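You operate a simulated robot arm through the tools that you are given. There is no shell and no other tool.

Carry out the task below with a simulated two-armed robot. There is one attempt and no reset: what you move stays moved.

Task
Clamp the three wires in the terminal block as the wiring card shows.
Fine: each wire home in its terminal before its lever goes down; keep fingers from under the levers.

It is judged by the outcome, as a careful person would: the job done as asked, and still so three seconds after it is handed in. It fails if anything else is knocked over, pushed out of place, dropped, spilled or broken.

Robot
Two 7-joint arms with two-finger grippers on one trunk that stands fixed in place. Base frame: the origin is at the foot of the trunk, x ahead of it, y to its left, z up. Readings come in mm, rad, newtons and seconds.
The left shoulder is at [52, 216, 1377], the right one opposite. With the tool pointing down near the work surface each hand reaches from about 140 to 820 mm from the base axis, measured 20 degrees to its own side. Payload 3.43 kg a hand.
Tool frame (each hand has its own): the origin (TCP) lies between the finger pads and is the grasp point; the fingertips stand 20 mm ahead of it; z points along the fingers, y is the line along which they close. The gripper opens to 124 mm. The gripper's body begins 93 mm behind the TCP.
Orientation is told as [roll, pitch, yaw] about the base's x, y, z axes, in that order, counted from this pose: with the fingers straight down and closing along the base's y, the tool's x points along the base's -x, its y along +y and its z along -z.

Tools
- The arms move only by the tool apply_moves. It takes "left_deltas", "right_deltas" or both (then of equal length, played together; a hand with none holds still); each is a list of rows, each a list of 3 entries, a list of its own where there are three numbers: the shift along the base's x, y, z in units of 20 mm (1.0 is 20 mm), then the turn, a rotation vector about the base's x, y, z in units of 4 degrees (1.0 is 4 degrees), then the gripper command, from -1 (fully open) to 1 (shut), values between in proportion. In form: [[[dx, dy, dz], [ax, ay, az], grip], ...]. A call has 1 to 20 rows; each row shifts and turns the commanded pose from where the row before left it. A call with a number of a shift or a turn outside -1 to 1 is refused whole. Each row takes 0.2 s and may step no farther than 50 mm and 0.15 rad from the row before; otherwise, or with a gripper value out of range, the whole call is refused. A pose out of reach is approached as far as the arm can. The call stops where the force on the tool passes 40 N (or 10 N more than at its start, if that is more) or the arm is blocked; 0.2 s more then pass. The fingers move at their own pace (about 72 mm/s each) and stop on an object; they squeeze with about 25 N. The grip force told is the motor's: it shows also when the fingers shut on nothing. Time passes only in rows, and 0.2 s behind the last, so rows that do not move let the fingers close. It gives the time, the measured TCP pose, the force on the tool (base axes), the opening and the grip force at its end, in the units of the frame above (readings bear some noise), with the torque about the TCP (base axes, N m) and any sound that the robot's microphone picked up.
- Cameras (640 x 400 px; columns grow to the right, rows downward): "scene" is now at [150.8, 48.2, 1548.5]; the picture's right is [0.53, -0.85, 0.00], its down [-0.50, -0.31, -0.81] and it looks along [0.68, 0.43, -0.59] (base axes); focal length 360 px, centre (320, 200). "left" rides on the left gripper at [82, -14, -140] in its tool frame; the picture's right is [0.17, 0.99, 0.00], its down [-0.83, 0.14, -0.54] and it looks along [-0.53, 0.09, 0.84] (tool axes); focal length 243 px, centre (320, 200). "right" rides on the right gripper at [82, 14, -140] in its tool frame; the picture's right is [-0.17, 0.99, 0.00], its down [-0.83, -0.14, -0.54] and it looks along [-0.53, -0.09, 0.84] (tool axes); focal length 243 px, centre (320, 200). There is no depth. A picture from a camera that has moved, and an enlarged one, comes with that camera's place and axes in the base frame and with its lens.
- capture(camera): a new picture of that camera. The clock stands still meanwhile.
- lift_body(by): slides the trunk up (or, below 0, down) by that many mm; the arms and the scene camera ride with it, the base frame stays. It gives what a move gives, with no picture.
- head_to(pan, tilt): turns the head with the scene camera to pan (to the left, within 1.396 rad either way) and tilt (down, from -0.506 to 1.204), counted from straight ahead of the robot. It gives what a move gives.
- zoom(camera, box): a new picture of the part [left, top, right, bottom] of that camera's present view, enlarged. The clock stands still meanwhile.
- job_done(): hands the job in; it is judged then, once.

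Places have to be worked out from the pictures, the camera data and where the tool is seen. Open the grippers and draw the arms clear of the work before you hand the job in, unless the task says otherwise.

The tools are called after "Request:" by a JSON object that holds its "op" and its "data". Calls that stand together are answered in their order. apply_moves: Moves the arms, as the interface text tells. Its arguments: {"type":"object","properties":{"left_deltas":{"type":"array"},"right_deltas":{"type":"array"}},"required":[]} The other tools are called the same way: lift_body (by) slides the trunk up or down; head_to (pan, tilt) turns the head that bears the scene camera; capture (camera) takes a picture; zoom (camera, box) takes an enlarged picture of a part of a camera's view; job_done () hands the job in.

At the start:

```text
clock: 0.0
left_ee_pos: [453.8, 563.0, 1292.7]
left_tool_rot: [-0.001, 0.001, -0.001]
left_wrist_force: [0.3, -0.6, 0.6]
left_moment: [0.0, 0.01, 0.04]
left_grip_width: 124.1
left_finger_force: 0.0
right_ee_pos: [433.2, 13.3, 1241.2]
right_tool_rot: [0.001, -0.003, 0.001]
right_wrist_force: [0.0, -0.3, 0.0]
right_moment: [-0.01, 0.01, 0.01]
right_grip_width: 123.9
right_finger_force: 0.0
trunk travel left (down, up): [-525.0, 66.0]
head pan, tilt: [0.564, 0.63]
```

scene: 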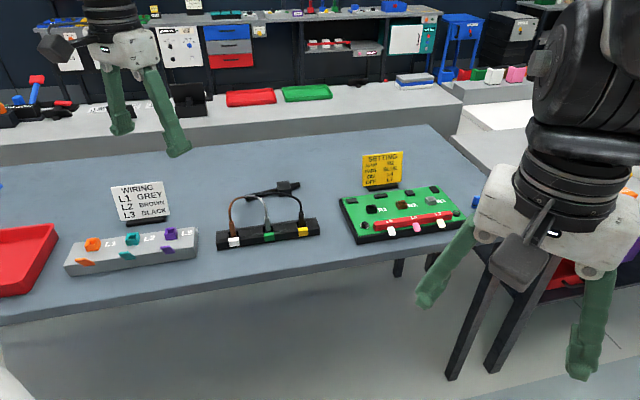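
right: 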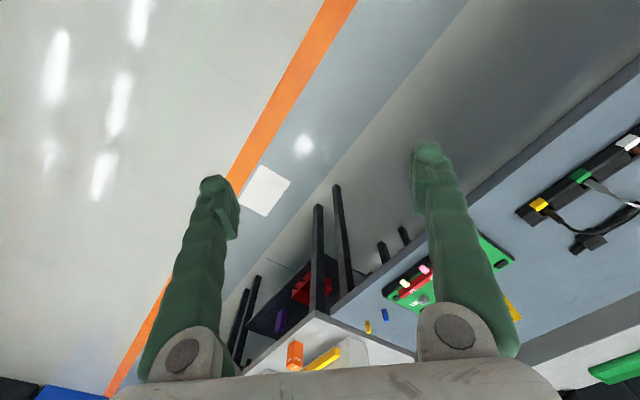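
left: 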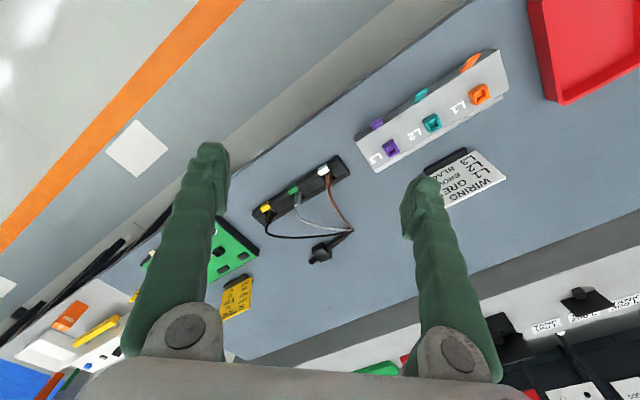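

I'll start by looking closely at the wiring card, the terminal block and the wire holder.

Request:
{"op": "zoom", "data": {"camera": "scene", "box": [50, 170, 210, 280]}}

Request:
{"op": "zoom", "data": {"camera": "scene", "box": [200, 170, 340, 260]}}

Request:
{"op": "zoom", "data": {"camera": "left", "box": [340, 30, 540, 210]}}

Request:
{"op": "zoom", "data": {"camera": "left", "box": [230, 140, 370, 280]}}

```text
3.64 times, centred on (130, 225) of scene
camera zoom: at [150.8, 48.2, 1548.5], right [0.53, -0.85, 0.0], down [-0.5, -0.31, -0.81], along [0.68, 0.43, -0.59], focal length 1308 px, centre (1011, 109)
```

zoom: 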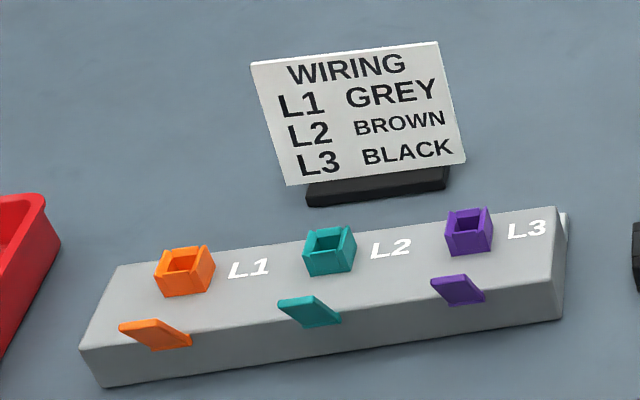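

```text
4.44 times, centred on (270, 215) of scene
camera zoom: at [150.8, 48.2, 1548.5], right [0.53, -0.85, 0.0], down [-0.5, -0.31, -0.81], along [0.68, 0.43, -0.59], focal length 1599 px, centre (542, 133)
```

zoom: 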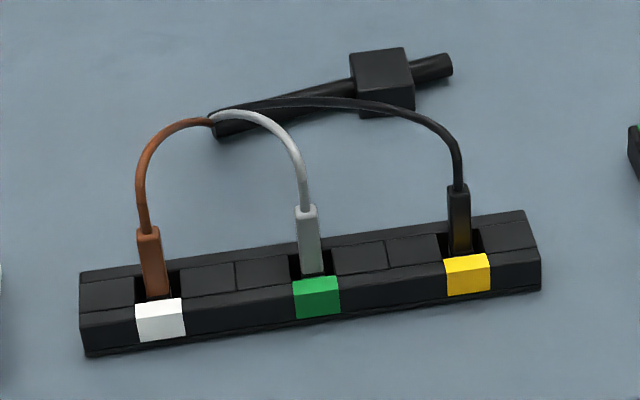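

```text
2.22 times, centred on (440, 120) of left
camera zoom: at [370.7, 551.2, 1431.7], right [-0.17, 0.99, 0.0], down [0.83, 0.14, 0.54], along [0.53, 0.09, -0.84], focal length 539 px, centre (53, 378)
```

zoom: 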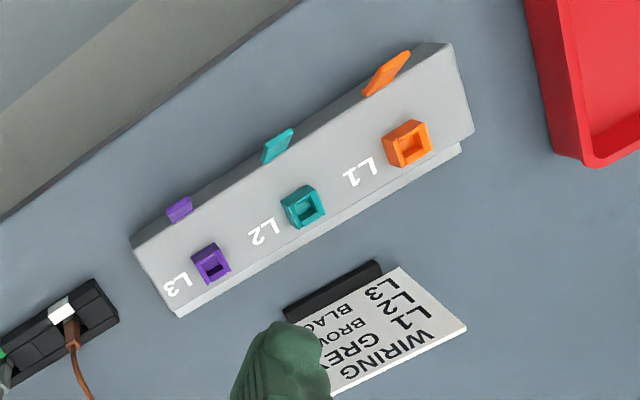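

```text
2.86 times, centred on (300, 210) of left
camera zoom: at [370.7, 551.2, 1431.7], right [-0.17, 0.99, 0.0], down [0.83, 0.14, 0.54], along [0.53, 0.09, -0.84], focal length 693 px, centre (377, 171)
```

zoom: 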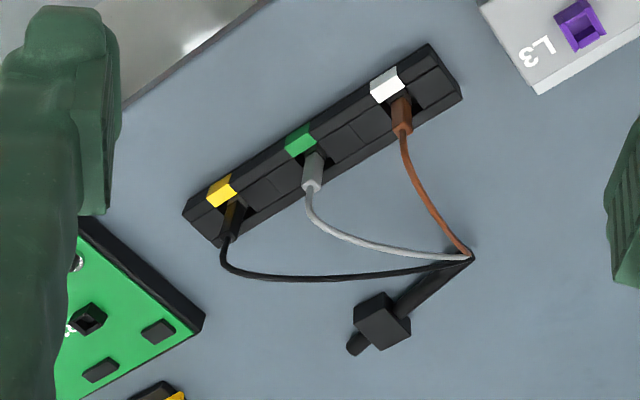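

I worked positions out from two views. The funnels are near z≈953: L1 orange (398,854), L2 teal (461,790), L3 purple (523,725). The ferrules are near z≈945: brown (623,613), grey (687,550), black (752,487). I'll lower the trunk for more reach, since both hands stay well clear.

Request:
{"op": "lift_body", "data": {"by": -150}}

```text
clock: 1.8
left_ee_pos: [453.7, 563.1, 1143.9]
left_tool_rot: [0.0, -0.001, 0.001]
left_wrist_force: [0.6, -0.2, 0.1]
left_moment: [0.02, -0.01, -0.03]
left_grip_width: 124.1
left_finger_force: 0.0
right_ee_pos: [432.8, 12.6, 1089.9]
right_tool_rot: [-0.001, 0.0, 0.001]
right_wrist_force: [-0.1, -0.1, -0.9]
right_moment: [-0.03, -0.02, 0.03]
right_grip_width: 123.9
right_finger_force: 0.0
trunk travel left (down, up): [-375.0, 216.0]
head pan, tilt: [0.564, 0.63]
```

The trunk is down and nothing was touched. I'll yaw the left hand by 45° to line up with the rows and move it to look at the wire holder.

Request:
{"op": "apply_moves", "data": {"left_deltas": [[[0.575, -0.45, 0], [0, 0, 0.9375], -1], [[0.575, -0.45, 0], [0, 0, 0.9375], -1], [[0.575, -0.45, 0], [0, 0, 0.9375], -1], [[0.575, -0.45, 0], [0, 0, 0.9375], -1], [[0.575, -0.45, 0], [0, 0, 0.9375], -1], [[0.575, -0.45, 0], [0, 0, 0.9375], -1], [[0.575, -0.45, 0], [0, 0, 0.9375], -1], [[0.575, -0.45, 0], [0, 0, 0.9375], -1], [[0.575, -0.45, 0], [0, 0, 0.9375], -1], [[0.575, -0.45, 0], [0, 0, 0.9375], -1], [[0.575, -0.45, 0], [0, 0, 0.9375], -1], [[0.575, -0.45, 0], [0, 0, 0.9375], -1]]}}

Request:
{"op": "capture", "data": {"camera": "left"}}

Request:
{"op": "capture", "data": {"camera": "scene"}}

```text
clock: 4.3
left_ee_pos: [590.9, 452.8, 1142.5]
left_tool_rot: [0.0, -0.001, 0.787]
left_wrist_force: [1.3, 0.0, 0.8]
left_moment: [0.01, 0.01, 0.0]
left_grip_width: 123.8
left_finger_force: 0.0
right_ee_pos: [433.9, 12.7, 1091.3]
right_tool_rot: [0.001, -0.001, 0.001]
right_wrist_force: [0.1, -0.7, 0.1]
right_moment: [-0.01, -0.01, 0.0]
right_grip_width: 124.1
right_finger_force: 0.1
trunk travel left (down, up): [-375.0, 216.0]
head pan, tilt: [0.564, 0.63]
```

```text
taken
camera left: at [542.6, 387.7, 1281.7], right [-0.82, 0.58, 0.0], down [0.49, 0.69, 0.54], along [0.31, 0.44, -0.84], focal length 243 px, centre (320, 200)
```

left: 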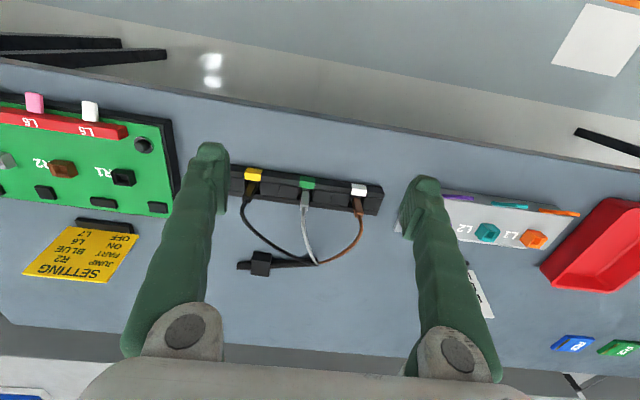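

```text
taken
camera scene: at [212.3, 47.8, 1383.2], right [0.53, -0.85, 0.0], down [-0.5, -0.31, -0.81], along [0.68, 0.43, -0.59], focal length 360 px, centre (320, 200)
```

scene: 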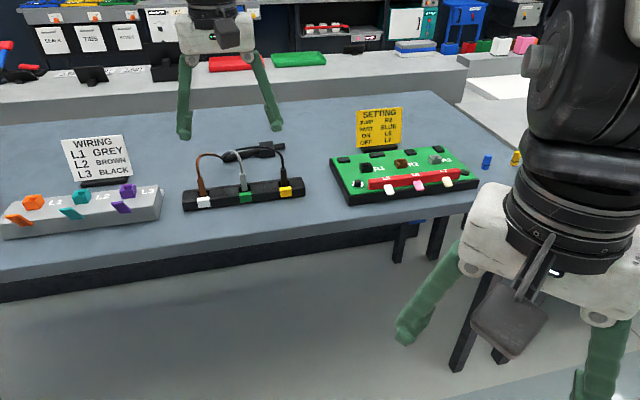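

The arm reaches comfortably here. I'll zoom both cameras on the wires and the block to refine positions.

Request:
{"op": "zoom", "data": {"camera": "left", "box": [225, 150, 385, 280]}}

Request:
{"op": "zoom", "data": {"camera": "scene", "box": [175, 130, 315, 220]}}

Request:
{"op": "zoom", "data": {"camera": "left", "box": [430, 180, 590, 280]}}

Request:
{"op": "zoom", "data": {"camera": "scene", "box": [0, 130, 180, 250]}}

```text
3.08 times, centred on (305, 215) of left
camera zoom: at [542.6, 387.7, 1281.7], right [-0.82, 0.58, 0.0], down [0.49, 0.69, 0.54], along [0.31, 0.44, -0.84], focal length 746 px, centre (366, 154)
```

zoom: 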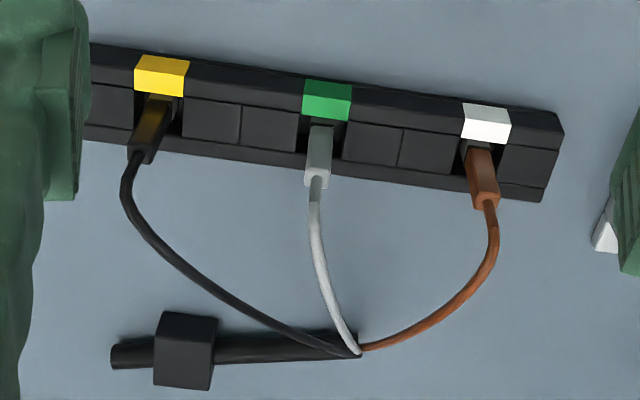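

```text
4.44 times, centred on (245, 175) of scene
camera zoom: at [212.3, 47.8, 1383.2], right [0.53, -0.85, 0.0], down [-0.5, -0.31, -0.81], along [0.68, 0.43, -0.59], focal length 1599 px, centre (653, 311)
```

zoom: 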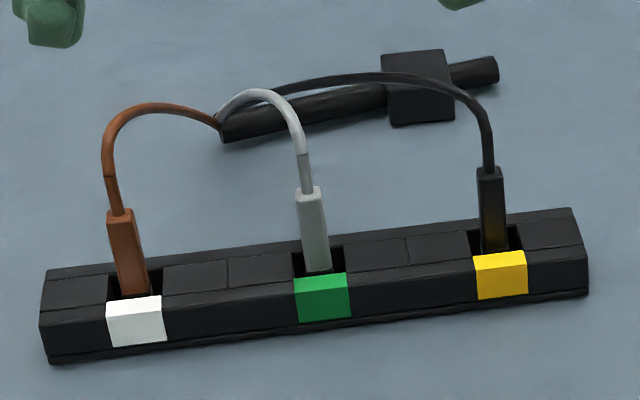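

```text
4.00 times, centred on (510, 230) of left
camera zoom: at [542.6, 387.7, 1281.7], right [-0.82, 0.58, 0.0], down [0.49, 0.69, 0.54], along [0.31, 0.44, -0.84], focal length 970 px, centre (-440, 80)
```

zoom: 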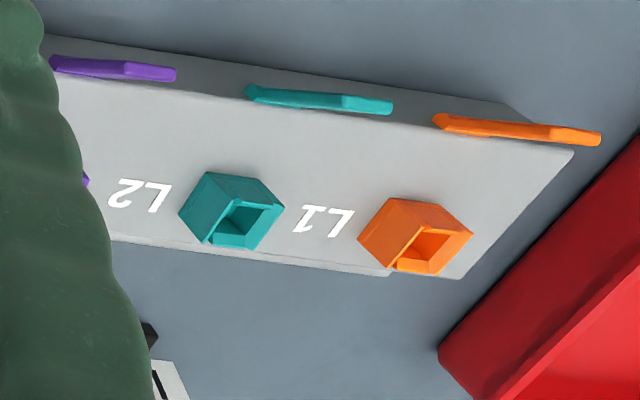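

```text
3.33 times, centred on (90, 190) of scene
camera zoom: at [212.3, 47.8, 1383.2], right [0.53, -0.85, 0.0], down [-0.5, -0.31, -0.81], along [0.68, 0.43, -0.59], focal length 1199 px, centre (1087, 233)
```

zoom: 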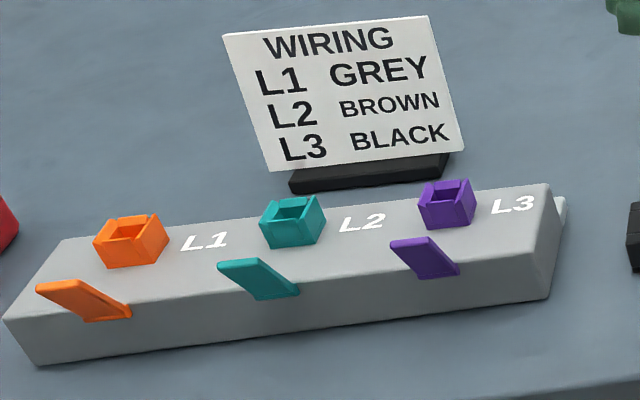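

Grey's ferrule top is at about (687,549,969), the holder top is at z≈933, and the levers are hinged at the block's front edge and lean toward the robot. I'll move the hand along to look at the terminal block from close up.

Request:
{"op": "apply_moves", "data": {"left_deltas": [[[-0.9375, 1, 0], [0, 0, 0], -1], [[-0.9375, 1, 0], [0, 0, 0], -1], [[-0.9375, 1, 0], [0, 0, 0], -1], [[-0.9375, 1, 0], [0, 0, 0], -1], [[-0.9375, 1, 0], [0, 0, 0], -1], [[-0.9375, 1, 0], [0, 0, 0], -1], [[-0.9375, 1, 0], [0, 0, 0], -1], [[-0.9375, 1, 0], [0, 0, 0], -1], [[-0.9375, 1, 0], [0, 0, 0], -1], [[-0.9375, 1, 0], [0, 0, 0], -1], [[-0.9375, 1, 0], [0, 0, 0], -1], [[-0.9375, 1, 0], [0, 0, 0], -1]]}}

Request:
{"op": "capture", "data": {"camera": "left"}}

Request:
{"op": "zoom", "data": {"camera": "left", "box": [210, 120, 430, 260]}}

```text
clock: 7.0
left_ee_pos: [364.9, 696.3, 1143.3]
left_tool_rot: [0.0, 0.0, 0.785]
left_wrist_force: [0.3, 1.0, 0.5]
left_moment: [0.01, -0.02, 0.0]
left_grip_width: 124.2
left_finger_force: 0.0
right_ee_pos: [433.2, 13.5, 1093.1]
right_tool_rot: [-0.002, -0.003, 0.0]
right_wrist_force: [-0.7, 0.1, 0.4]
right_moment: [0.03, -0.02, 0.01]
right_grip_width: 123.7
right_finger_force: 0.1
trunk travel left (down, up): [-375.0, 216.0]
head pan, tilt: [0.564, 0.63]
```

```text
taken
camera left: at [315.5, 630.1, 1282.1], right [-0.81, 0.58, 0.0], down [0.49, 0.69, 0.54], along [0.31, 0.44, -0.84], focal length 243 px, centre (320, 200)
```

left: 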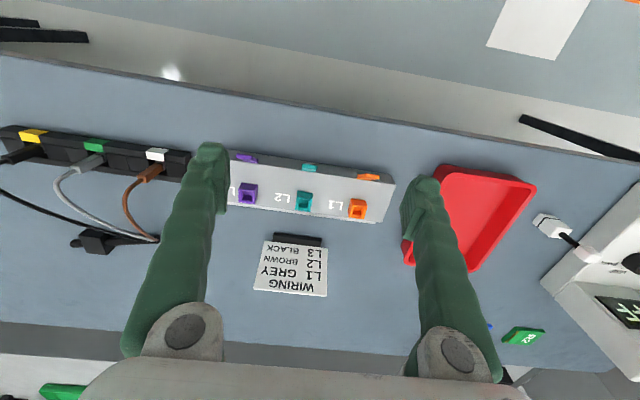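

```text
2.86 times, centred on (320, 190) of left
camera zoom: at [315.5, 630.1, 1282.1], right [-0.81, 0.58, 0.0], down [0.49, 0.69, 0.54], along [0.31, 0.44, -0.84], focal length 693 px, centre (320, 229)
```

zoom: 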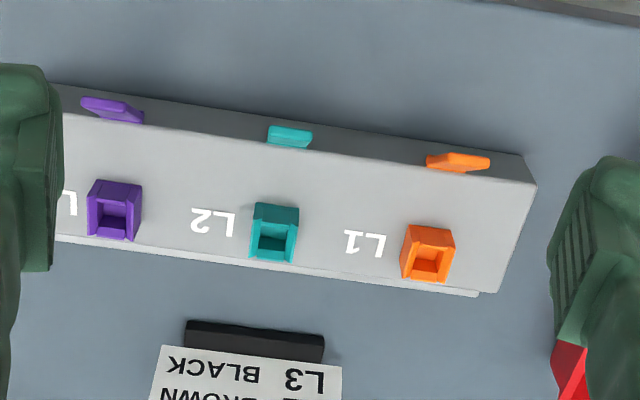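

Funnel centres refine to L1 (398,854), L2 (461,791) and L3 (524,728), with tops at z≈960. Next I'll go above the grey ferrule with the fingers partly open.

Request:
{"op": "apply_moves", "data": {"left_deltas": [[[0.947, -0.432, -0.185], [0, 0, 0], 0.1], [[0.947, -0.432, -0.185], [0, 0, 0], 0.1], [[0.947, -0.432, -0.185], [0, 0, 0], 0.1], [[0.947, -0.432, -0.185], [0, 0, 0], 0.1], [[0.947, -0.432, -0.185], [0, 0, 0], 0.1], [[0.947, -0.432, -0.185], [0, 0, 0], 0.1], [[0.947, -0.432, -0.185], [0, 0, 0], 0.1], [[0.947, -0.432, -0.185], [0, 0, 0], 0.1], [[0.947, -0.432, -0.185], [0, 0, 0], 0.1], [[0.947, -0.432, -0.185], [0, 0, 0], 0.1], [[0.947, -0.432, -0.185], [0, 0, 0], 0.1], [[0.947, -0.432, -0.185], [0, 0, 0], 0.1], [[0.947, -0.432, -0.185], [0, 0, 0], 0.1], [[0.947, -0.432, -0.185], [0, 0, 0], 0.1], [[0.947, -0.432, -0.185], [0, 0, 0], 0.1], [[0.947, -0.432, -0.185], [0, 0, 0], 0.1], [[0.947, -0.432, -0.185], [0, 0, 0], 0.1]]}}

Request:
{"op": "capture", "data": {"camera": "left"}}

Request:
{"op": "capture", "data": {"camera": "scene"}}

```text
clock: 10.6
left_ee_pos: [659.1, 561.3, 1075.1]
left_tool_rot: [-0.001, 0.0, 0.788]
left_wrist_force: [0.7, -0.2, -0.3]
left_moment: [0.01, 0.0, 0.04]
left_grip_width: 55.9
left_finger_force: 0.1
left hand out of reach, approached as far as the arm can: row 16, 17
right_ee_pos: [431.3, 12.3, 1091.4]
right_tool_rot: [-0.001, -0.002, -0.001]
right_wrist_force: [-0.1, -0.4, 0.7]
right_moment: [0.01, -0.02, 0.01]
right_grip_width: 124.0
right_finger_force: 0.1
trunk travel left (down, up): [-375.0, 216.0]
head pan, tilt: [0.564, 0.63]
```

```text
taken
camera left: at [610.0, 494.1, 1213.4], right [-0.81, 0.58, 0.0], down [0.49, 0.69, 0.54], along [0.31, 0.44, -0.84], focal length 243 px, centre (320, 200)
```

left: 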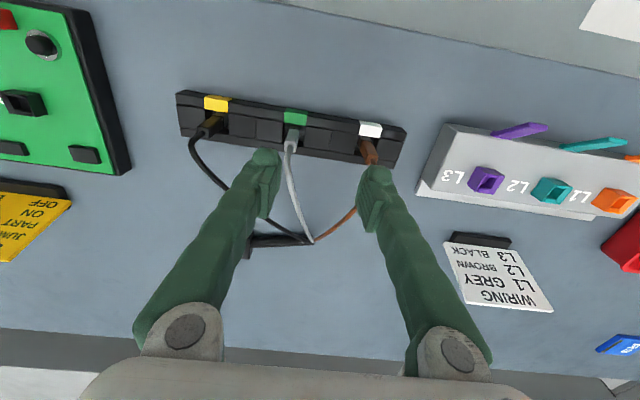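

```text
taken
camera scene: at [211.2, 48.2, 1383.4], right [0.53, -0.85, 0.0], down [-0.5, -0.31, -0.81], along [0.68, 0.43, -0.59], focal length 360 px, centre (320, 200)
```

scene: 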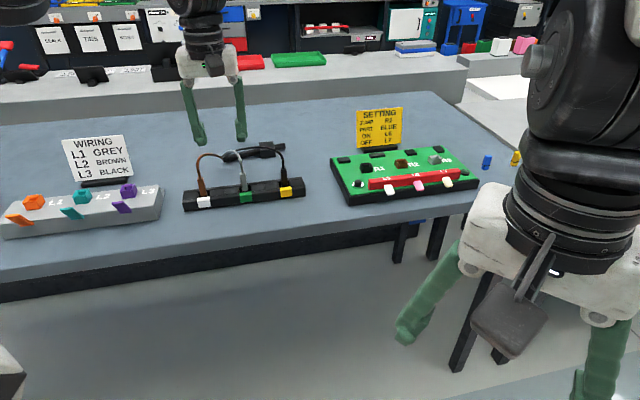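

The arm runs out of reach upright here. Tilting the hand about its closing axis keeps the pads parallel to the vertical ferrule and brings the wrist nearer, so I'll tilt 12° and see where the hand ends up.

Request:
{"op": "apply_moves", "data": {"left_deltas": [[[0, 0, 0], [0.5303, -0.5303, 0], 0.1], [[0, 0, 0], [0.5303, -0.5303, 0], 0.1], [[0, 0, 0], [0.5303, -0.5303, 0], 0.1], [[0, 0, 0], [0.5303, -0.5303, 0], 0.1]]}}

```text
clock: 11.6
left_ee_pos: [658.1, 559.1, 1075.5]
left_tool_rot: [-0.002, -0.211, 0.788]
left_wrist_force: [0.7, 0.5, -1.0]
left_moment: [0.0, -0.02, 0.02]
left_grip_width: 56.1
left_finger_force: 0.1
right_ee_pos: [432.6, 13.4, 1091.5]
right_tool_rot: [-0.001, -0.001, 0.0]
right_wrist_force: [-0.6, -0.3, -1.0]
right_moment: [-0.04, -0.01, 0.0]
right_grip_width: 124.3
right_finger_force: 0.0
trunk travel left (down, up): [-375.0, 216.0]
head pan, tilt: [0.564, 0.63]
```

The tilt worked and the commanded pose starts from the reached one. I'll move over the grey ferrule at z≈1030 and look.

Request:
{"op": "apply_moves", "data": {"left_deltas": [[[0.36, -0.125, -0.565], [0, 0, 0], 0.1], [[0.36, -0.125, -0.565], [0, 0, 0], 0.1], [[0.36, -0.125, -0.565], [0, 0, 0], 0.1], [[0.36, -0.125, -0.565], [0, 0, 0], 0.1]]}}

Request:
{"op": "capture", "data": {"camera": "left"}}

Request:
{"op": "zoom", "data": {"camera": "scene", "box": [160, 70, 320, 220]}}

```text
clock: 12.6
left_ee_pos: [686.1, 549.4, 1027.4]
left_tool_rot: [0.001, -0.21, 0.786]
left_wrist_force: [-0.5, -0.1, 0.2]
left_moment: [-0.01, 0.05, 0.02]
left_grip_width: 55.7
left_finger_force: 0.0
right_ee_pos: [432.4, 12.8, 1090.5]
right_tool_rot: [0.001, 0.001, 0.0]
right_wrist_force: [0.3, 0.1, 0.5]
right_moment: [0.04, 0.01, -0.01]
right_grip_width: 124.0
right_finger_force: 0.0
trunk travel left (down, up): [-375.0, 216.0]
head pan, tilt: [0.564, 0.63]
```

```text
taken
camera left: at [619.1, 463.8, 1146.4], right [-0.81, 0.58, -0.03], down [0.4, 0.59, 0.7], along [0.43, 0.55, -0.71], focal length 243 px, centre (320, 200)
```

left: 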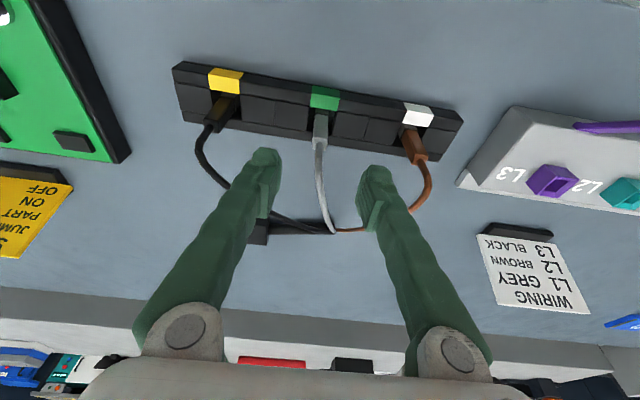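

```text
2.67 times, centred on (240, 145) of scene
camera zoom: at [212.2, 48.2, 1383.2], right [0.53, -0.85, 0.0], down [-0.5, -0.31, -0.81], along [0.68, 0.43, -0.59], focal length 959 px, centre (533, 347)
```

zoom: 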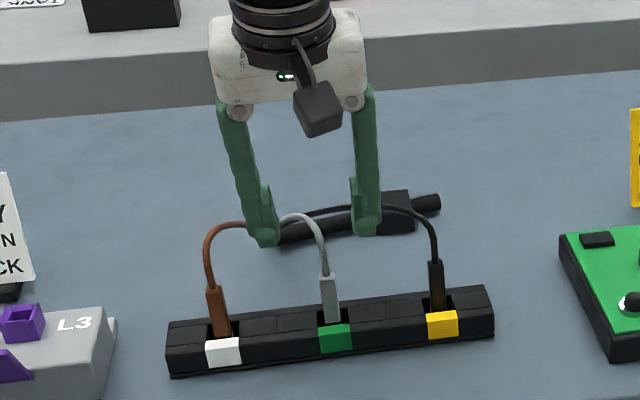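

The projection of the ferrule top matches the TCP column, so the fingers straddle the grey ferrule. I'll descend to z≈966, then close.

Request:
{"op": "apply_moves", "data": {"left_deltas": [[[0.02, 0, -0.77], [0, 0, 0], 0.1], [[0.02, 0, -0.77], [0, 0, 0], 0.1], [[0, 0, -0.77], [0, 0, 0], 0.1], [[0, 0, -0.77], [0, 0, 0], 0.1]]}}

Request:
{"op": "capture", "data": {"camera": "left"}}

Request:
{"op": "zoom", "data": {"camera": "scene", "box": [190, 110, 300, 220]}}

```text
clock: 13.6
left_ee_pos: [687.5, 547.5, 965.7]
left_tool_rot: [0.0, -0.208, 0.787]
left_wrist_force: [-0.5, -0.7, -0.5]
left_moment: [0.0, 0.02, 0.01]
left_grip_width: 55.8
left_finger_force: 0.2
right_ee_pos: [433.5, 14.3, 1090.6]
right_tool_rot: [-0.002, 0.0, 0.001]
right_wrist_force: [0.2, 0.0, -0.3]
right_moment: [-0.02, -0.02, 0.03]
right_grip_width: 123.8
right_finger_force: 0.1
trunk travel left (down, up): [-375.0, 216.0]
head pan, tilt: [0.564, 0.63]
```

```text
taken
camera left: at [619.7, 462.4, 1085.2], right [-0.81, 0.58, -0.03], down [0.4, 0.59, 0.7], along [0.43, 0.55, -0.71], focal length 243 px, centre (320, 200)
```

left: 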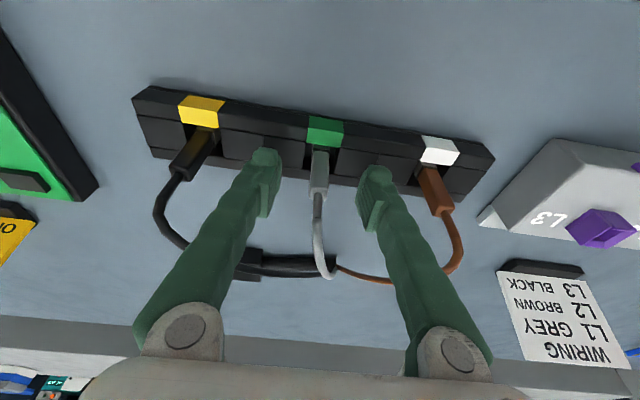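

```text
3.64 times, centred on (245, 165) of scene
camera zoom: at [212.2, 48.5, 1383.2], right [0.53, -0.85, 0.0], down [-0.5, -0.31, -0.81], along [0.68, 0.43, -0.59], focal length 1308 px, centre (593, 327)
```

zoom: 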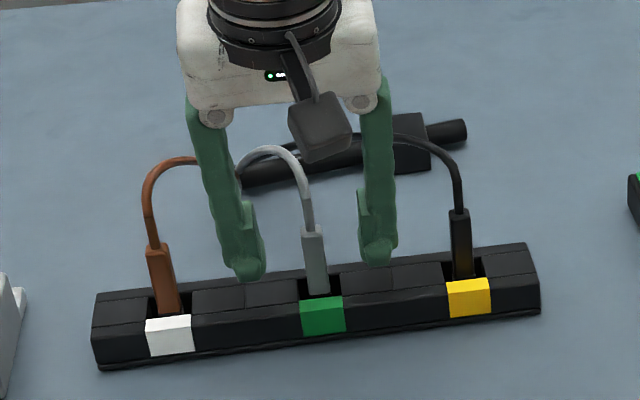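

The ferrule top projects just where the TCP should be, centred between the pads. Closing now.

Request:
{"op": "apply_moves", "data": {"left_deltas": [[[0, 0, 0], [0, 0, 0], 1], [[0, 0, 0], [0, 0, 0], 1], [[0, 0, 0], [0, 0, 0], 1], [[0, 0, 0], [0, 0, 0], 1]]}}

Request:
{"op": "capture", "data": {"camera": "left"}}

```text
clock: 14.6
left_ee_pos: [687.2, 547.1, 966.6]
left_tool_rot: [0.0, -0.209, 0.785]
left_wrist_force: [-0.2, -0.4, 0.2]
left_moment: [0.04, -0.02, 0.01]
left_grip_width: 11.2
left_finger_force: 24.9
right_ee_pos: [434.6, 12.9, 1091.1]
right_tool_rot: [0.0, 0.0, 0.001]
right_wrist_force: [-0.4, -0.4, -0.1]
right_moment: [0.01, -0.02, 0.01]
right_grip_width: 124.1
right_finger_force: 0.1
trunk travel left (down, up): [-375.0, 216.0]
head pan, tilt: [0.564, 0.63]
```

```text
taken
camera left: at [619.5, 462.1, 1085.9], right [-0.81, 0.58, -0.03], down [0.4, 0.59, 0.7], along [0.43, 0.55, -0.71], focal length 243 px, centre (320, 200)
```

left: 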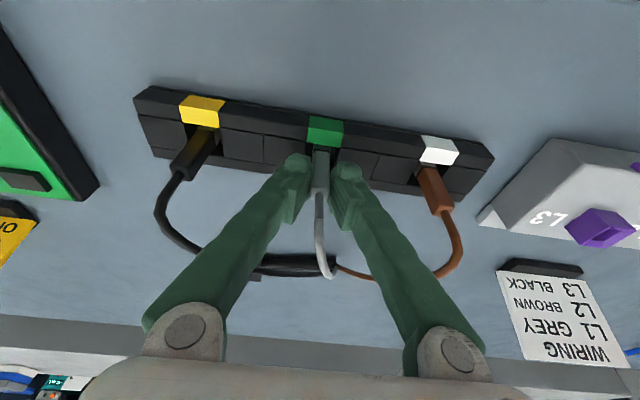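

Gripped: width 11.2 mm with 25 N. I'll lift gently, keeping the tilt, and look at how far the ferrule extends below the fingertips.

Request:
{"op": "apply_moves", "data": {"left_deltas": [[[0, 0, 0.5], [0, 0, 0], 1], [[0, 0, 0.7], [0, 0, 0], 1], [[0, 0, 0.8], [0, 0, 0], 1], [[0, 0, 0.8], [0, 0, 0], 1], [[0, 0, 0.7], [0, 0, 0], 1]]}}

Request:
{"op": "zoom", "data": {"camera": "scene", "box": [170, 90, 320, 220]}}

Request:
{"op": "capture", "data": {"camera": "left"}}

```text
clock: 15.8
left_ee_pos: [687.0, 549.0, 1037.7]
left_tool_rot: [0.002, -0.21, 0.785]
left_wrist_force: [-0.1, 0.4, 0.5]
left_moment: [0.02, 0.01, 0.01]
left_grip_width: 11.5
left_finger_force: 24.8
right_ee_pos: [433.2, 12.9, 1090.7]
right_tool_rot: [-0.002, -0.002, 0.0]
right_wrist_force: [0.5, -0.6, 0.1]
right_moment: [0.01, -0.01, 0.03]
right_grip_width: 124.1
right_finger_force: 0.0
trunk travel left (down, up): [-375.0, 216.0]
head pan, tilt: [0.564, 0.63]
```

```text
3.08 times, centred on (245, 155) of scene
camera zoom: at [211.5, 47.9, 1383.3], right [0.53, -0.85, 0.0], down [-0.5, -0.31, -0.81], along [0.68, 0.43, -0.59], focal length 1107 px, centre (551, 338)
```

zoom: 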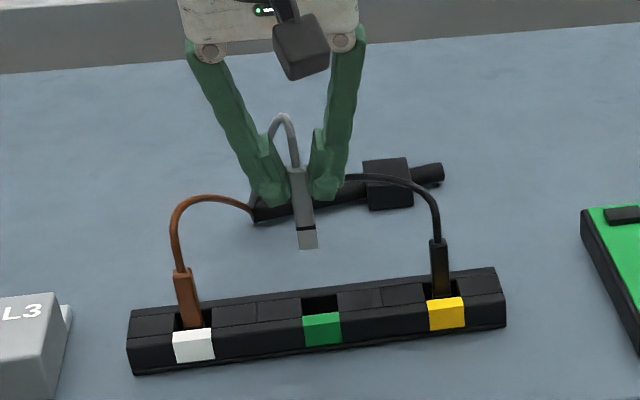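

```text
taken
camera left: at [619.1, 463.1, 1156.3], right [-0.81, 0.58, -0.03], down [0.4, 0.59, 0.7], along [0.43, 0.56, -0.71], focal length 243 px, centre (320, 200)
```

left: 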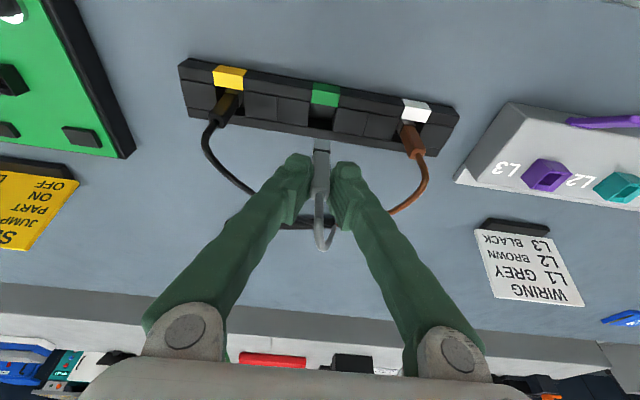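

The grey ferrule came out cleanly. It is about 65 mm long, with a dark ring 14 mm above its tip, and still vertical. I'll raise it a bit and carry it toward L1 in stages, watching for wire tension.

Request:
{"op": "apply_moves", "data": {"left_deltas": [[[0, 0, 0.9], [0, 0, 0], 1], [[0, 0, 0.9], [0, 0, 0], 1], [[-0.903, 0.953, 0], [0, 0, 0], 1], [[-0.903, 0.953, 0], [0, 0, 0], 1], [[-0.903, 0.953, 0], [0, 0, 0], 1], [[-0.903, 0.953, 0], [0, 0, 0], 1], [[-0.903, 0.953, 0], [0, 0, 0], 1], [[-0.903, 0.953, 0], [0, 0, 0], 1], [[-0.903, 0.953, 0], [0, 0, 0], 1], [[-0.903, 0.953, 0], [0, 0, 0], 1]]}}

Request:
{"op": "capture", "data": {"camera": "scene"}}

```text
clock: 17.9
left_ee_pos: [542.9, 701.6, 1074.1]
left_tool_rot: [-0.002, -0.208, 0.785]
left_wrist_force: [0.0, 0.6, -0.6]
left_moment: [-0.03, -0.03, 0.0]
left_grip_width: 11.2
left_finger_force: 25.4
right_ee_pos: [432.1, 12.9, 1091.8]
right_tool_rot: [-0.001, -0.001, 0.0]
right_wrist_force: [0.2, 0.6, -0.4]
right_moment: [-0.02, 0.0, 0.02]
right_grip_width: 124.0
right_finger_force: 0.1
trunk travel left (down, up): [-375.0, 216.0]
head pan, tilt: [0.564, 0.63]
```

```text
taken
camera scene: at [210.9, 48.8, 1383.4], right [0.53, -0.85, 0.0], down [-0.5, -0.32, -0.81], along [0.68, 0.43, -0.59], focal length 360 px, centre (320, 200)
```

scene: 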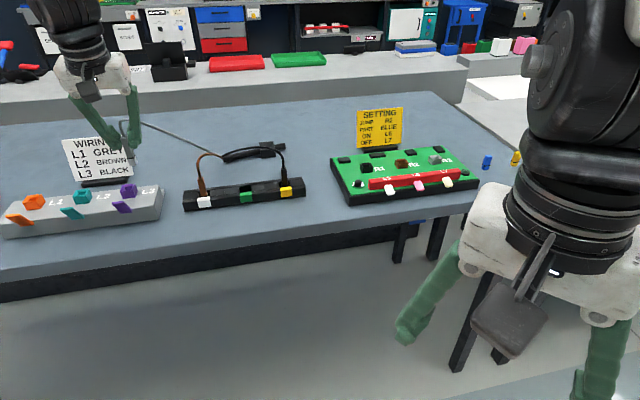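

The wire pays out freely with no force on the hand. I'll continue to above L1.

Request:
{"op": "apply_moves", "data": {"left_deltas": [[[-0.903, 0.95, 0], [0, 0, 0], 1], [[-0.903, 0.95, 0], [0, 0, 0], 1], [[-0.903, 0.95, 0], [0, 0, 0], 1], [[-0.903, 0.95, 0], [0, 0, 0], 1], [[-0.903, 0.95, 0], [0, 0, 0], 1], [[-0.903, 0.95, 0], [0, 0, 0], 1], [[-0.903, 0.95, 0], [0, 0, 0], 1], [[-0.903, 0.95, 0], [0, 0, 0], 1]]}}

Request:
{"op": "capture", "data": {"camera": "left"}}

Request:
{"op": "zoom", "data": {"camera": "scene", "box": [0, 70, 180, 250]}}

```text
clock: 19.8
left_ee_pos: [397.5, 855.7, 1071.9]
left_tool_rot: [0.0, -0.208, 0.785]
left_wrist_force: [0.2, 1.2, 0.4]
left_moment: [-0.01, -0.01, -0.04]
left_grip_width: 11.3
left_finger_force: 25.0
right_ee_pos: [432.0, 12.4, 1092.1]
right_tool_rot: [0.0, -0.002, 0.001]
right_wrist_force: [0.6, 0.9, 0.0]
right_moment: [-0.01, -0.04, -0.01]
right_grip_width: 124.0
right_finger_force: 0.1
trunk travel left (down, up): [-375.0, 216.0]
head pan, tilt: [0.564, 0.63]
```

```text
taken
camera left: at [329.1, 770.2, 1190.7], right [-0.81, 0.58, -0.03], down [0.4, 0.59, 0.7], along [0.43, 0.55, -0.71], focal length 243 px, centre (320, 200)
```

left: 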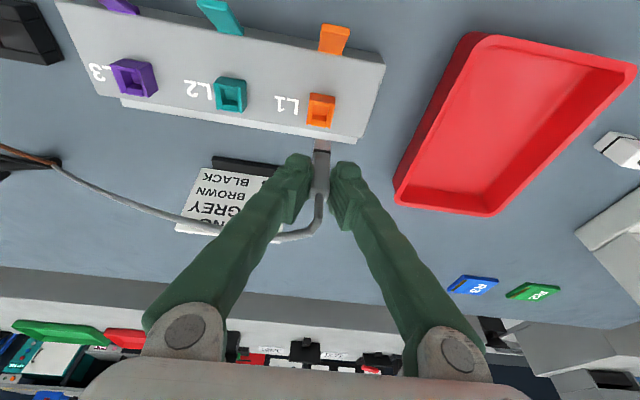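

```text
2.22 times, centred on (90, 160) of scene
camera zoom: at [211.3, 48.4, 1383.4], right [0.53, -0.85, 0.0], down [-0.5, -0.31, -0.81], along [0.68, 0.43, -0.59], focal length 799 px, centre (831, 289)
```

zoom: 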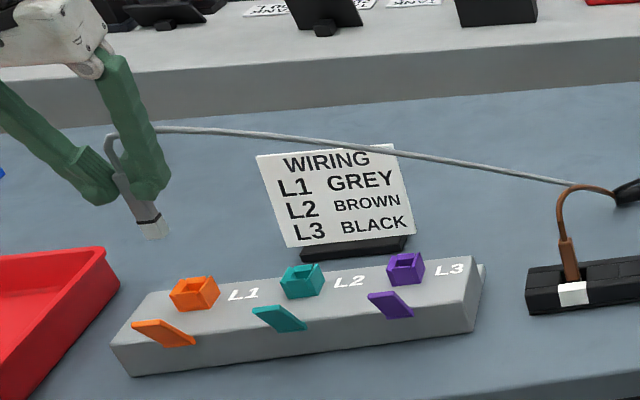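

Hand is near L1. I'll zoom in to measure the funnel relative to the ferrule.

Request:
{"op": "zoom", "data": {"camera": "left", "box": [270, 70, 370, 220]}}

Request:
{"op": "zoom", "data": {"camera": "scene", "box": [20, 100, 80, 220]}}

```text
2.67 times, centred on (320, 145) of left
camera zoom: at [329.1, 770.2, 1190.7], right [-0.81, 0.58, -0.03], down [0.4, 0.59, 0.7], along [0.43, 0.55, -0.71], focal length 647 px, centre (320, 347)
```

zoom: 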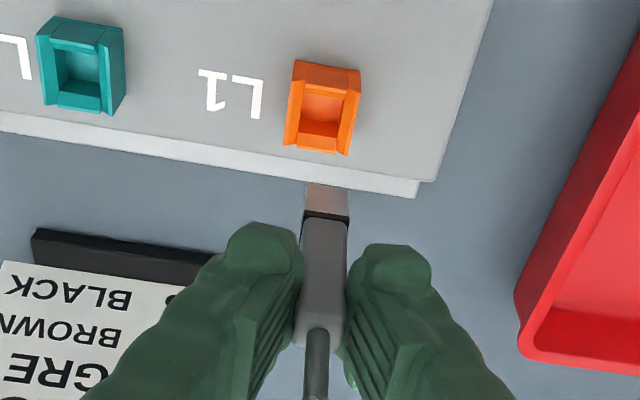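

```text
3.33 times, centred on (50, 160) of scene
camera zoom: at [211.3, 48.4, 1383.4], right [0.53, -0.85, 0.0], down [-0.5, -0.31, -0.81], along [0.68, 0.43, -0.59], focal length 1199 px, centre (1220, 333)
```

zoom: 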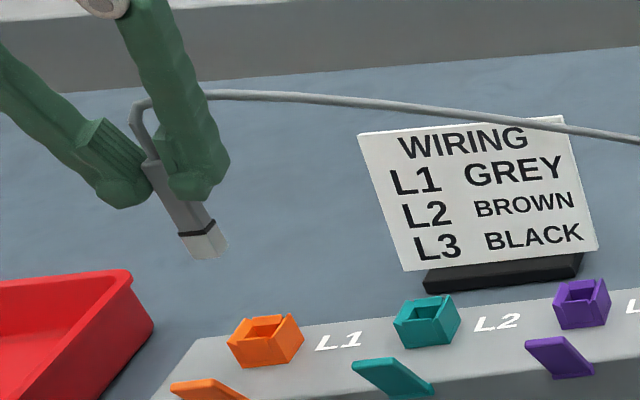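

The measured funnel centre matches my earlier estimate. The ferrule tip sits about 4 mm too far along the row (away from L2), so I'll correct that while descending to just above the funnel.

Request:
{"op": "apply_moves", "data": {"left_deltas": [[[0.13, -0.13, -0.6], [0, 0, 0], 1], [[0, 0, -0.6], [0, 0, 0], 1], [[0, 0, -0.6], [0, 0, 0], 1]]}}

Request:
{"op": "zoom", "data": {"camera": "left", "box": [270, 70, 370, 220]}}

Request:
{"op": "zoom", "data": {"camera": "scene", "box": [0, 120, 120, 230]}}

```text
clock: 20.6
left_ee_pos: [401.8, 852.4, 1036.4]
left_tool_rot: [0.001, -0.21, 0.786]
left_wrist_force: [0.2, 0.5, -0.2]
left_moment: [0.0, 0.03, -0.01]
left_grip_width: 11.4
left_finger_force: 25.0
right_ee_pos: [433.3, 13.8, 1091.4]
right_tool_rot: [-0.002, -0.001, 0.0]
right_wrist_force: [0.3, 0.2, -0.1]
right_moment: [-0.01, -0.01, 0.0]
right_grip_width: 123.8
right_finger_force: 0.0
trunk travel left (down, up): [-375.0, 216.0]
head pan, tilt: [0.564, 0.63]
```

```text
2.67 times, centred on (320, 145) of left
camera zoom: at [333.1, 767.6, 1155.3], right [-0.81, 0.58, -0.03], down [0.4, 0.59, 0.7], along [0.43, 0.55, -0.71], focal length 647 px, centre (320, 347)
```

zoom: 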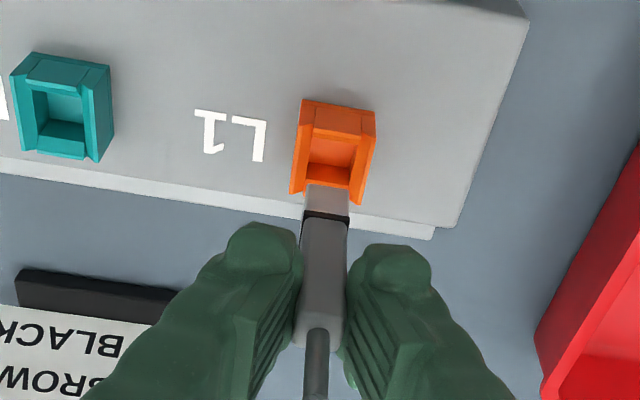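

```text
3.64 times, centred on (60, 175) of scene
camera zoom: at [211.9, 48.5, 1383.2], right [0.53, -0.85, 0.0], down [-0.5, -0.31, -0.81], along [0.68, 0.43, -0.59], focal length 1308 px, centre (1266, 291)
```

zoom: 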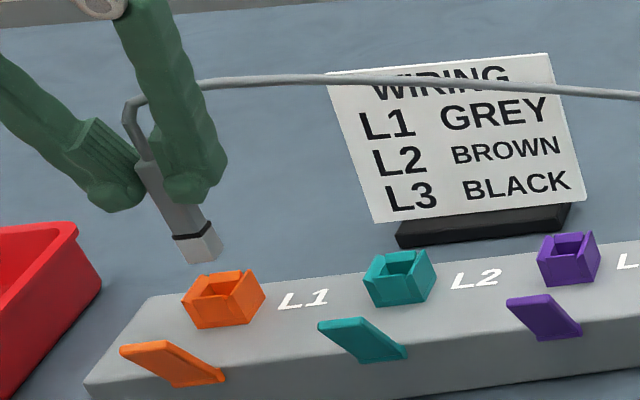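

The tip is centred along the row and possibly about 2 mm too far back. I'll shift 2 mm toward the robot and descend a little more to look again.

Request:
{"op": "apply_moves", "data": {"left_deltas": [[[-0.08, -0.06, -0.4], [0, 0, 0], 1], [[0, 0, -0.1], [0, 0, 0], 1]]}}

Request:
{"op": "zoom", "data": {"camera": "left", "box": [270, 70, 370, 220]}}

Request:
{"op": "zoom", "data": {"camera": "scene", "box": [10, 130, 90, 230]}}

```text
clock: 21.1
left_ee_pos: [399.1, 850.2, 1026.8]
left_tool_rot: [0.0, -0.21, 0.785]
left_wrist_force: [0.8, 0.0, 0.3]
left_moment: [0.0, 0.03, -0.02]
left_grip_width: 11.3
left_finger_force: 25.1
right_ee_pos: [433.2, 13.1, 1091.6]
right_tool_rot: [0.0, -0.001, 0.001]
right_wrist_force: [0.6, 0.1, 0.4]
right_moment: [-0.01, -0.01, -0.01]
right_grip_width: 124.0
right_finger_force: 0.0
trunk travel left (down, up): [-375.0, 216.0]
head pan, tilt: [0.564, 0.63]
```

```text
2.67 times, centred on (320, 145) of left
camera zoom: at [331.0, 765.3, 1145.9], right [-0.81, 0.58, -0.03], down [0.4, 0.59, 0.7], along [0.43, 0.56, -0.71], focal length 647 px, centre (320, 347)
```

zoom: 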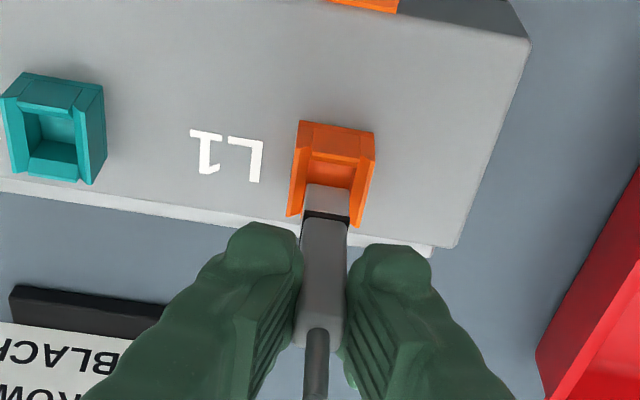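

```text
4.00 times, centred on (50, 180) of scene
camera zoom: at [211.9, 48.1, 1383.3], right [0.53, -0.85, 0.0], down [-0.5, -0.31, -0.81], along [0.68, 0.43, -0.59], focal length 1439 px, centre (1400, 280)
```

zoom: 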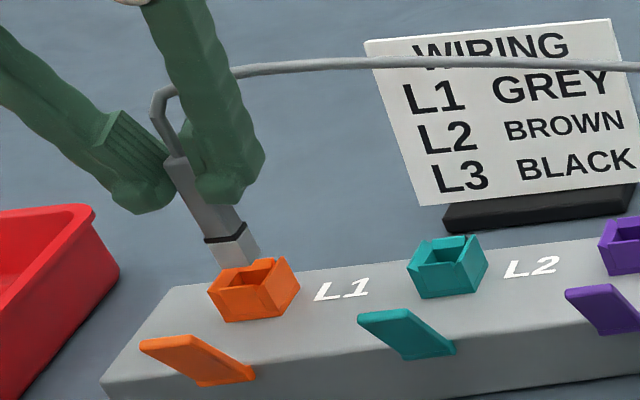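

I'll zoom further in on the tip-to-funnel relation.

Request:
{"op": "zoom", "data": {"camera": "scene", "box": [35, 170, 85, 215]}}

Request:
{"op": "zoom", "data": {"camera": "left", "box": [305, 105, 345, 165]}}

```text
8.89 times, centred on (60, 192) of scene
camera zoom: at [211.9, 48.1, 1383.3], right [0.53, -0.85, 0.0], down [-0.5, -0.31, -0.81], along [0.68, 0.43, -0.59], focal length 3198 px, centre (2631, 267)
```

zoom: 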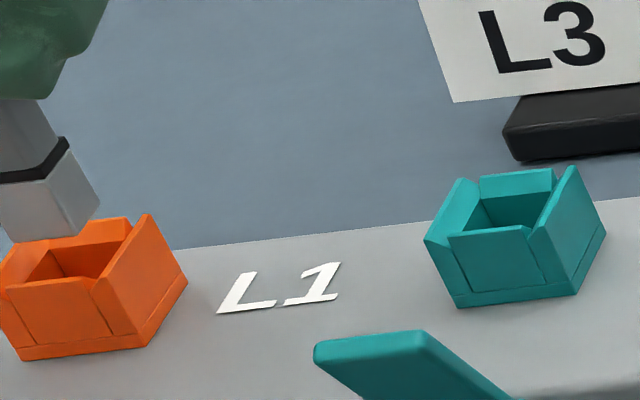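

```text
6.67 times, centred on (325, 135) of left
camera zoom: at [331.0, 765.3, 1145.9], right [-0.81, 0.58, -0.03], down [0.4, 0.59, 0.7], along [0.43, 0.56, -0.71], focal length 1618 px, centre (287, 633)
```

zoom: 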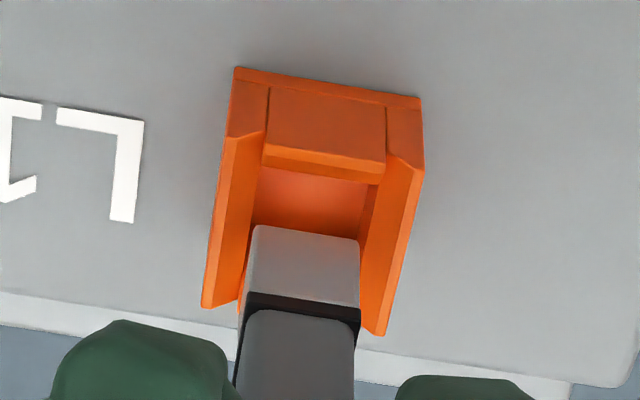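

Both views agree the tip is within 1–2 mm of the funnel centre and about 8 mm above the rim. I'll lower gently in small steps into the funnel.

Request:
{"op": "apply_moves", "data": {"left_deltas": [[[-0.03, 0.03, -0.3], [0, 0, 0], 1], [[0, 0, -0.3], [0, 0, 0], 1]]}}

Request:
{"op": "zoom", "data": {"camera": "scene", "box": [25, 160, 85, 215]}}

Request:
{"op": "zoom", "data": {"camera": "left", "box": [300, 105, 350, 165]}}

```text
clock: 21.8
left_ee_pos: [397.3, 850.1, 1013.3]
left_tool_rot: [0.0, -0.212, 0.786]
left_wrist_force: [0.4, 0.4, 0.3]
left_moment: [0.0, 0.0, 0.0]
left_grip_width: 11.0
left_finger_force: 25.4
right_ee_pos: [432.4, 11.6, 1090.4]
right_tool_rot: [-0.001, -0.004, 0.0]
right_wrist_force: [0.1, 0.9, 0.1]
right_moment: [0.0, -0.04, 0.01]
right_grip_width: 124.0
right_finger_force: 0.1
trunk travel left (down, up): [-375.0, 216.0]
head pan, tilt: [0.564, 0.63]
```

```text
7.27 times, centred on (55, 188) of scene
camera zoom: at [211.8, 48.2, 1383.3], right [0.53, -0.85, 0.0], down [-0.5, -0.31, -0.81], along [0.68, 0.43, -0.59], focal length 2616 px, centre (2247, 291)
```

zoom: 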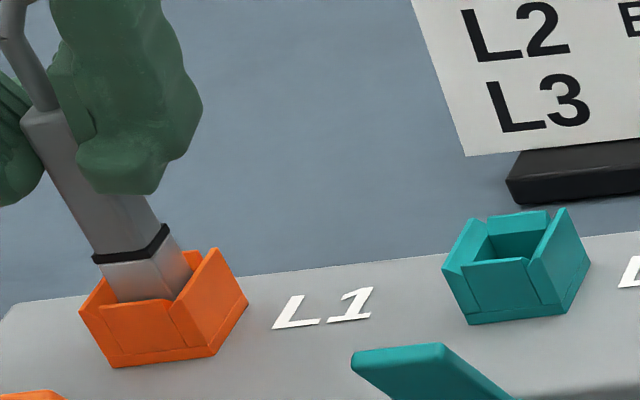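

```text
6.67 times, centred on (325, 135) of left
camera zoom: at [330.2, 765.8, 1133.2], right [-0.81, 0.58, -0.03], down [0.4, 0.59, 0.7], along [0.43, 0.55, -0.71], focal length 1618 px, centre (287, 633)
```

zoom: 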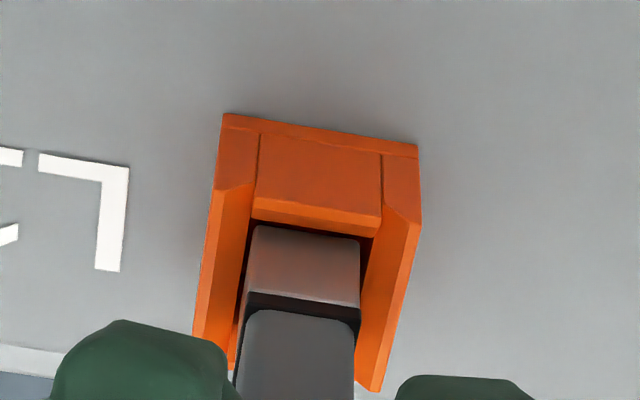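

The tip is inside the funnel, centred and with no contact force. Continuing down in small steps.

Request:
{"op": "apply_moves", "data": {"left_deltas": [[[0, 0, -0.2], [0, 0, 0], 1], [[0, 0, -0.2], [0, 0, 0], 1], [[0, 0, -0.2], [0, 0, 0], 1]]}}

Request:
{"op": "zoom", "data": {"camera": "scene", "box": [25, 160, 85, 215]}}

Request:
{"op": "zoom", "data": {"camera": "left", "box": [300, 105, 350, 165]}}

```text
clock: 22.6
left_ee_pos: [399.7, 850.2, 1004.5]
left_tool_rot: [0.001, -0.213, 0.785]
left_wrist_force: [-0.6, 0.9, 6.8]
left_moment: [0.06, 0.02, 0.0]
left_grip_width: 11.0
left_finger_force: 24.8
right_ee_pos: [433.6, 12.8, 1091.9]
right_tool_rot: [0.001, -0.002, 0.0]
right_wrist_force: [0.2, 0.3, 0.0]
right_moment: [0.02, -0.01, -0.01]
right_grip_width: 124.1
right_finger_force: 0.0
trunk travel left (down, up): [-375.0, 216.0]
head pan, tilt: [0.564, 0.63]
```

```text
7.27 times, centred on (55, 188) of scene
camera zoom: at [211.2, 47.5, 1383.5], right [0.53, -0.85, 0.0], down [-0.5, -0.31, -0.81], along [0.68, 0.43, -0.59], focal length 2616 px, centre (2247, 291)
```

zoom: 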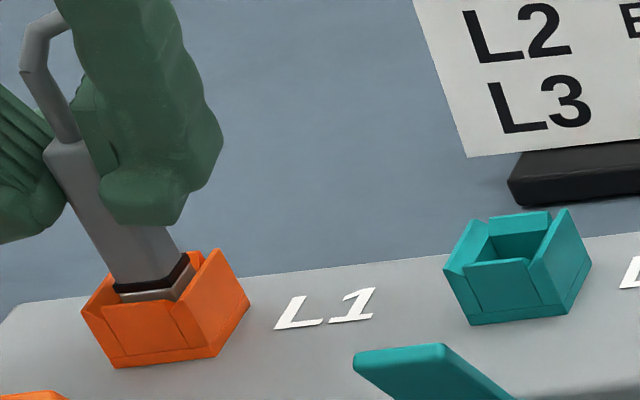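

```text
6.67 times, centred on (325, 135) of left
camera zoom: at [330.3, 765.2, 1122.9], right [-0.81, 0.58, -0.04], down [0.39, 0.59, 0.7], along [0.43, 0.56, -0.71], focal length 1618 px, centre (287, 633)
```

zoom: 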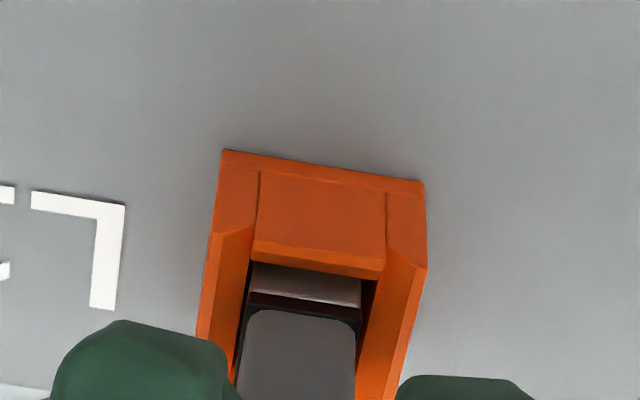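

There's now a 7 N upward contact force and the ring is right at the rim level. I'll press a little further to see whether it's friction or a stop.

Request:
{"op": "apply_moves", "data": {"left_deltas": [[[0, 0, -0.1], [0, 0, 0], 1], [[0, 0, -0.1], [0, 0, 0], 1]]}}

Request:
{"op": "zoom", "data": {"camera": "scene", "box": [25, 160, 85, 215]}}

Request:
{"op": "zoom", "data": {"camera": "left", "box": [300, 105, 350, 165]}}

```text
clock: 23.1
left_ee_pos: [398.3, 849.5, 1002.4]
left_tool_rot: [0.001, -0.217, 0.786]
left_wrist_force: [-1.2, 0.5, 20.2]
left_moment: [0.05, -0.01, -0.01]
left_grip_width: 11.6
left_finger_force: 25.1
right_ee_pos: [432.5, 10.8, 1092.1]
right_tool_rot: [0.003, -0.002, 0.001]
right_wrist_force: [-0.5, 0.3, 0.2]
right_moment: [-0.04, 0.0, 0.0]
right_grip_width: 124.4
right_finger_force: 0.1
trunk travel left (down, up): [-375.0, 216.0]
head pan, tilt: [0.564, 0.63]
```

```text
7.27 times, centred on (55, 188) of scene
camera zoom: at [210.5, 45.7, 1383.7], right [0.53, -0.85, 0.0], down [-0.5, -0.31, -0.81], along [0.68, 0.43, -0.59], focal length 2616 px, centre (2247, 291)
```

zoom: 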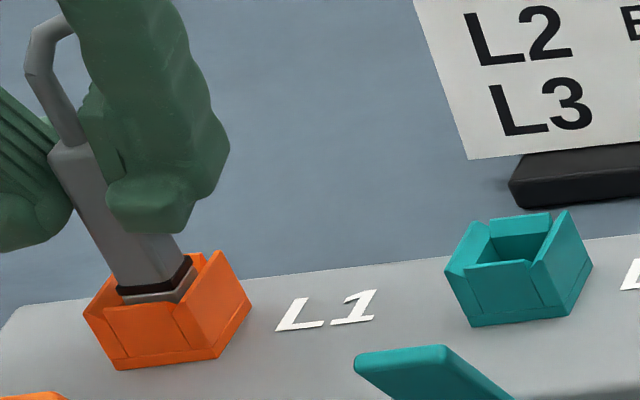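

```text
6.67 times, centred on (325, 135) of left
camera zoom: at [330.3, 764.5, 1120.9], right [-0.81, 0.58, -0.04], down [0.39, 0.59, 0.7], along [0.43, 0.56, -0.71], focal length 1618 px, centre (287, 633)
```

zoom: 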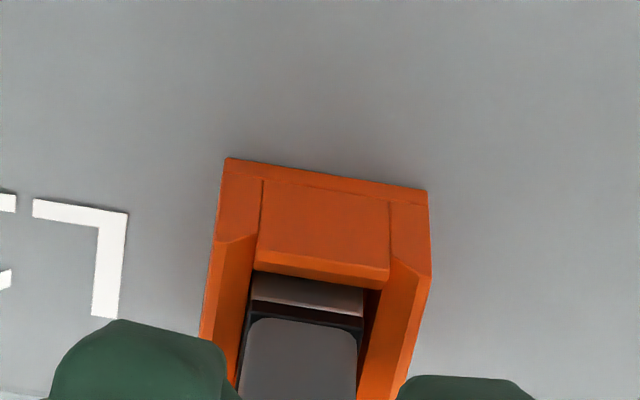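

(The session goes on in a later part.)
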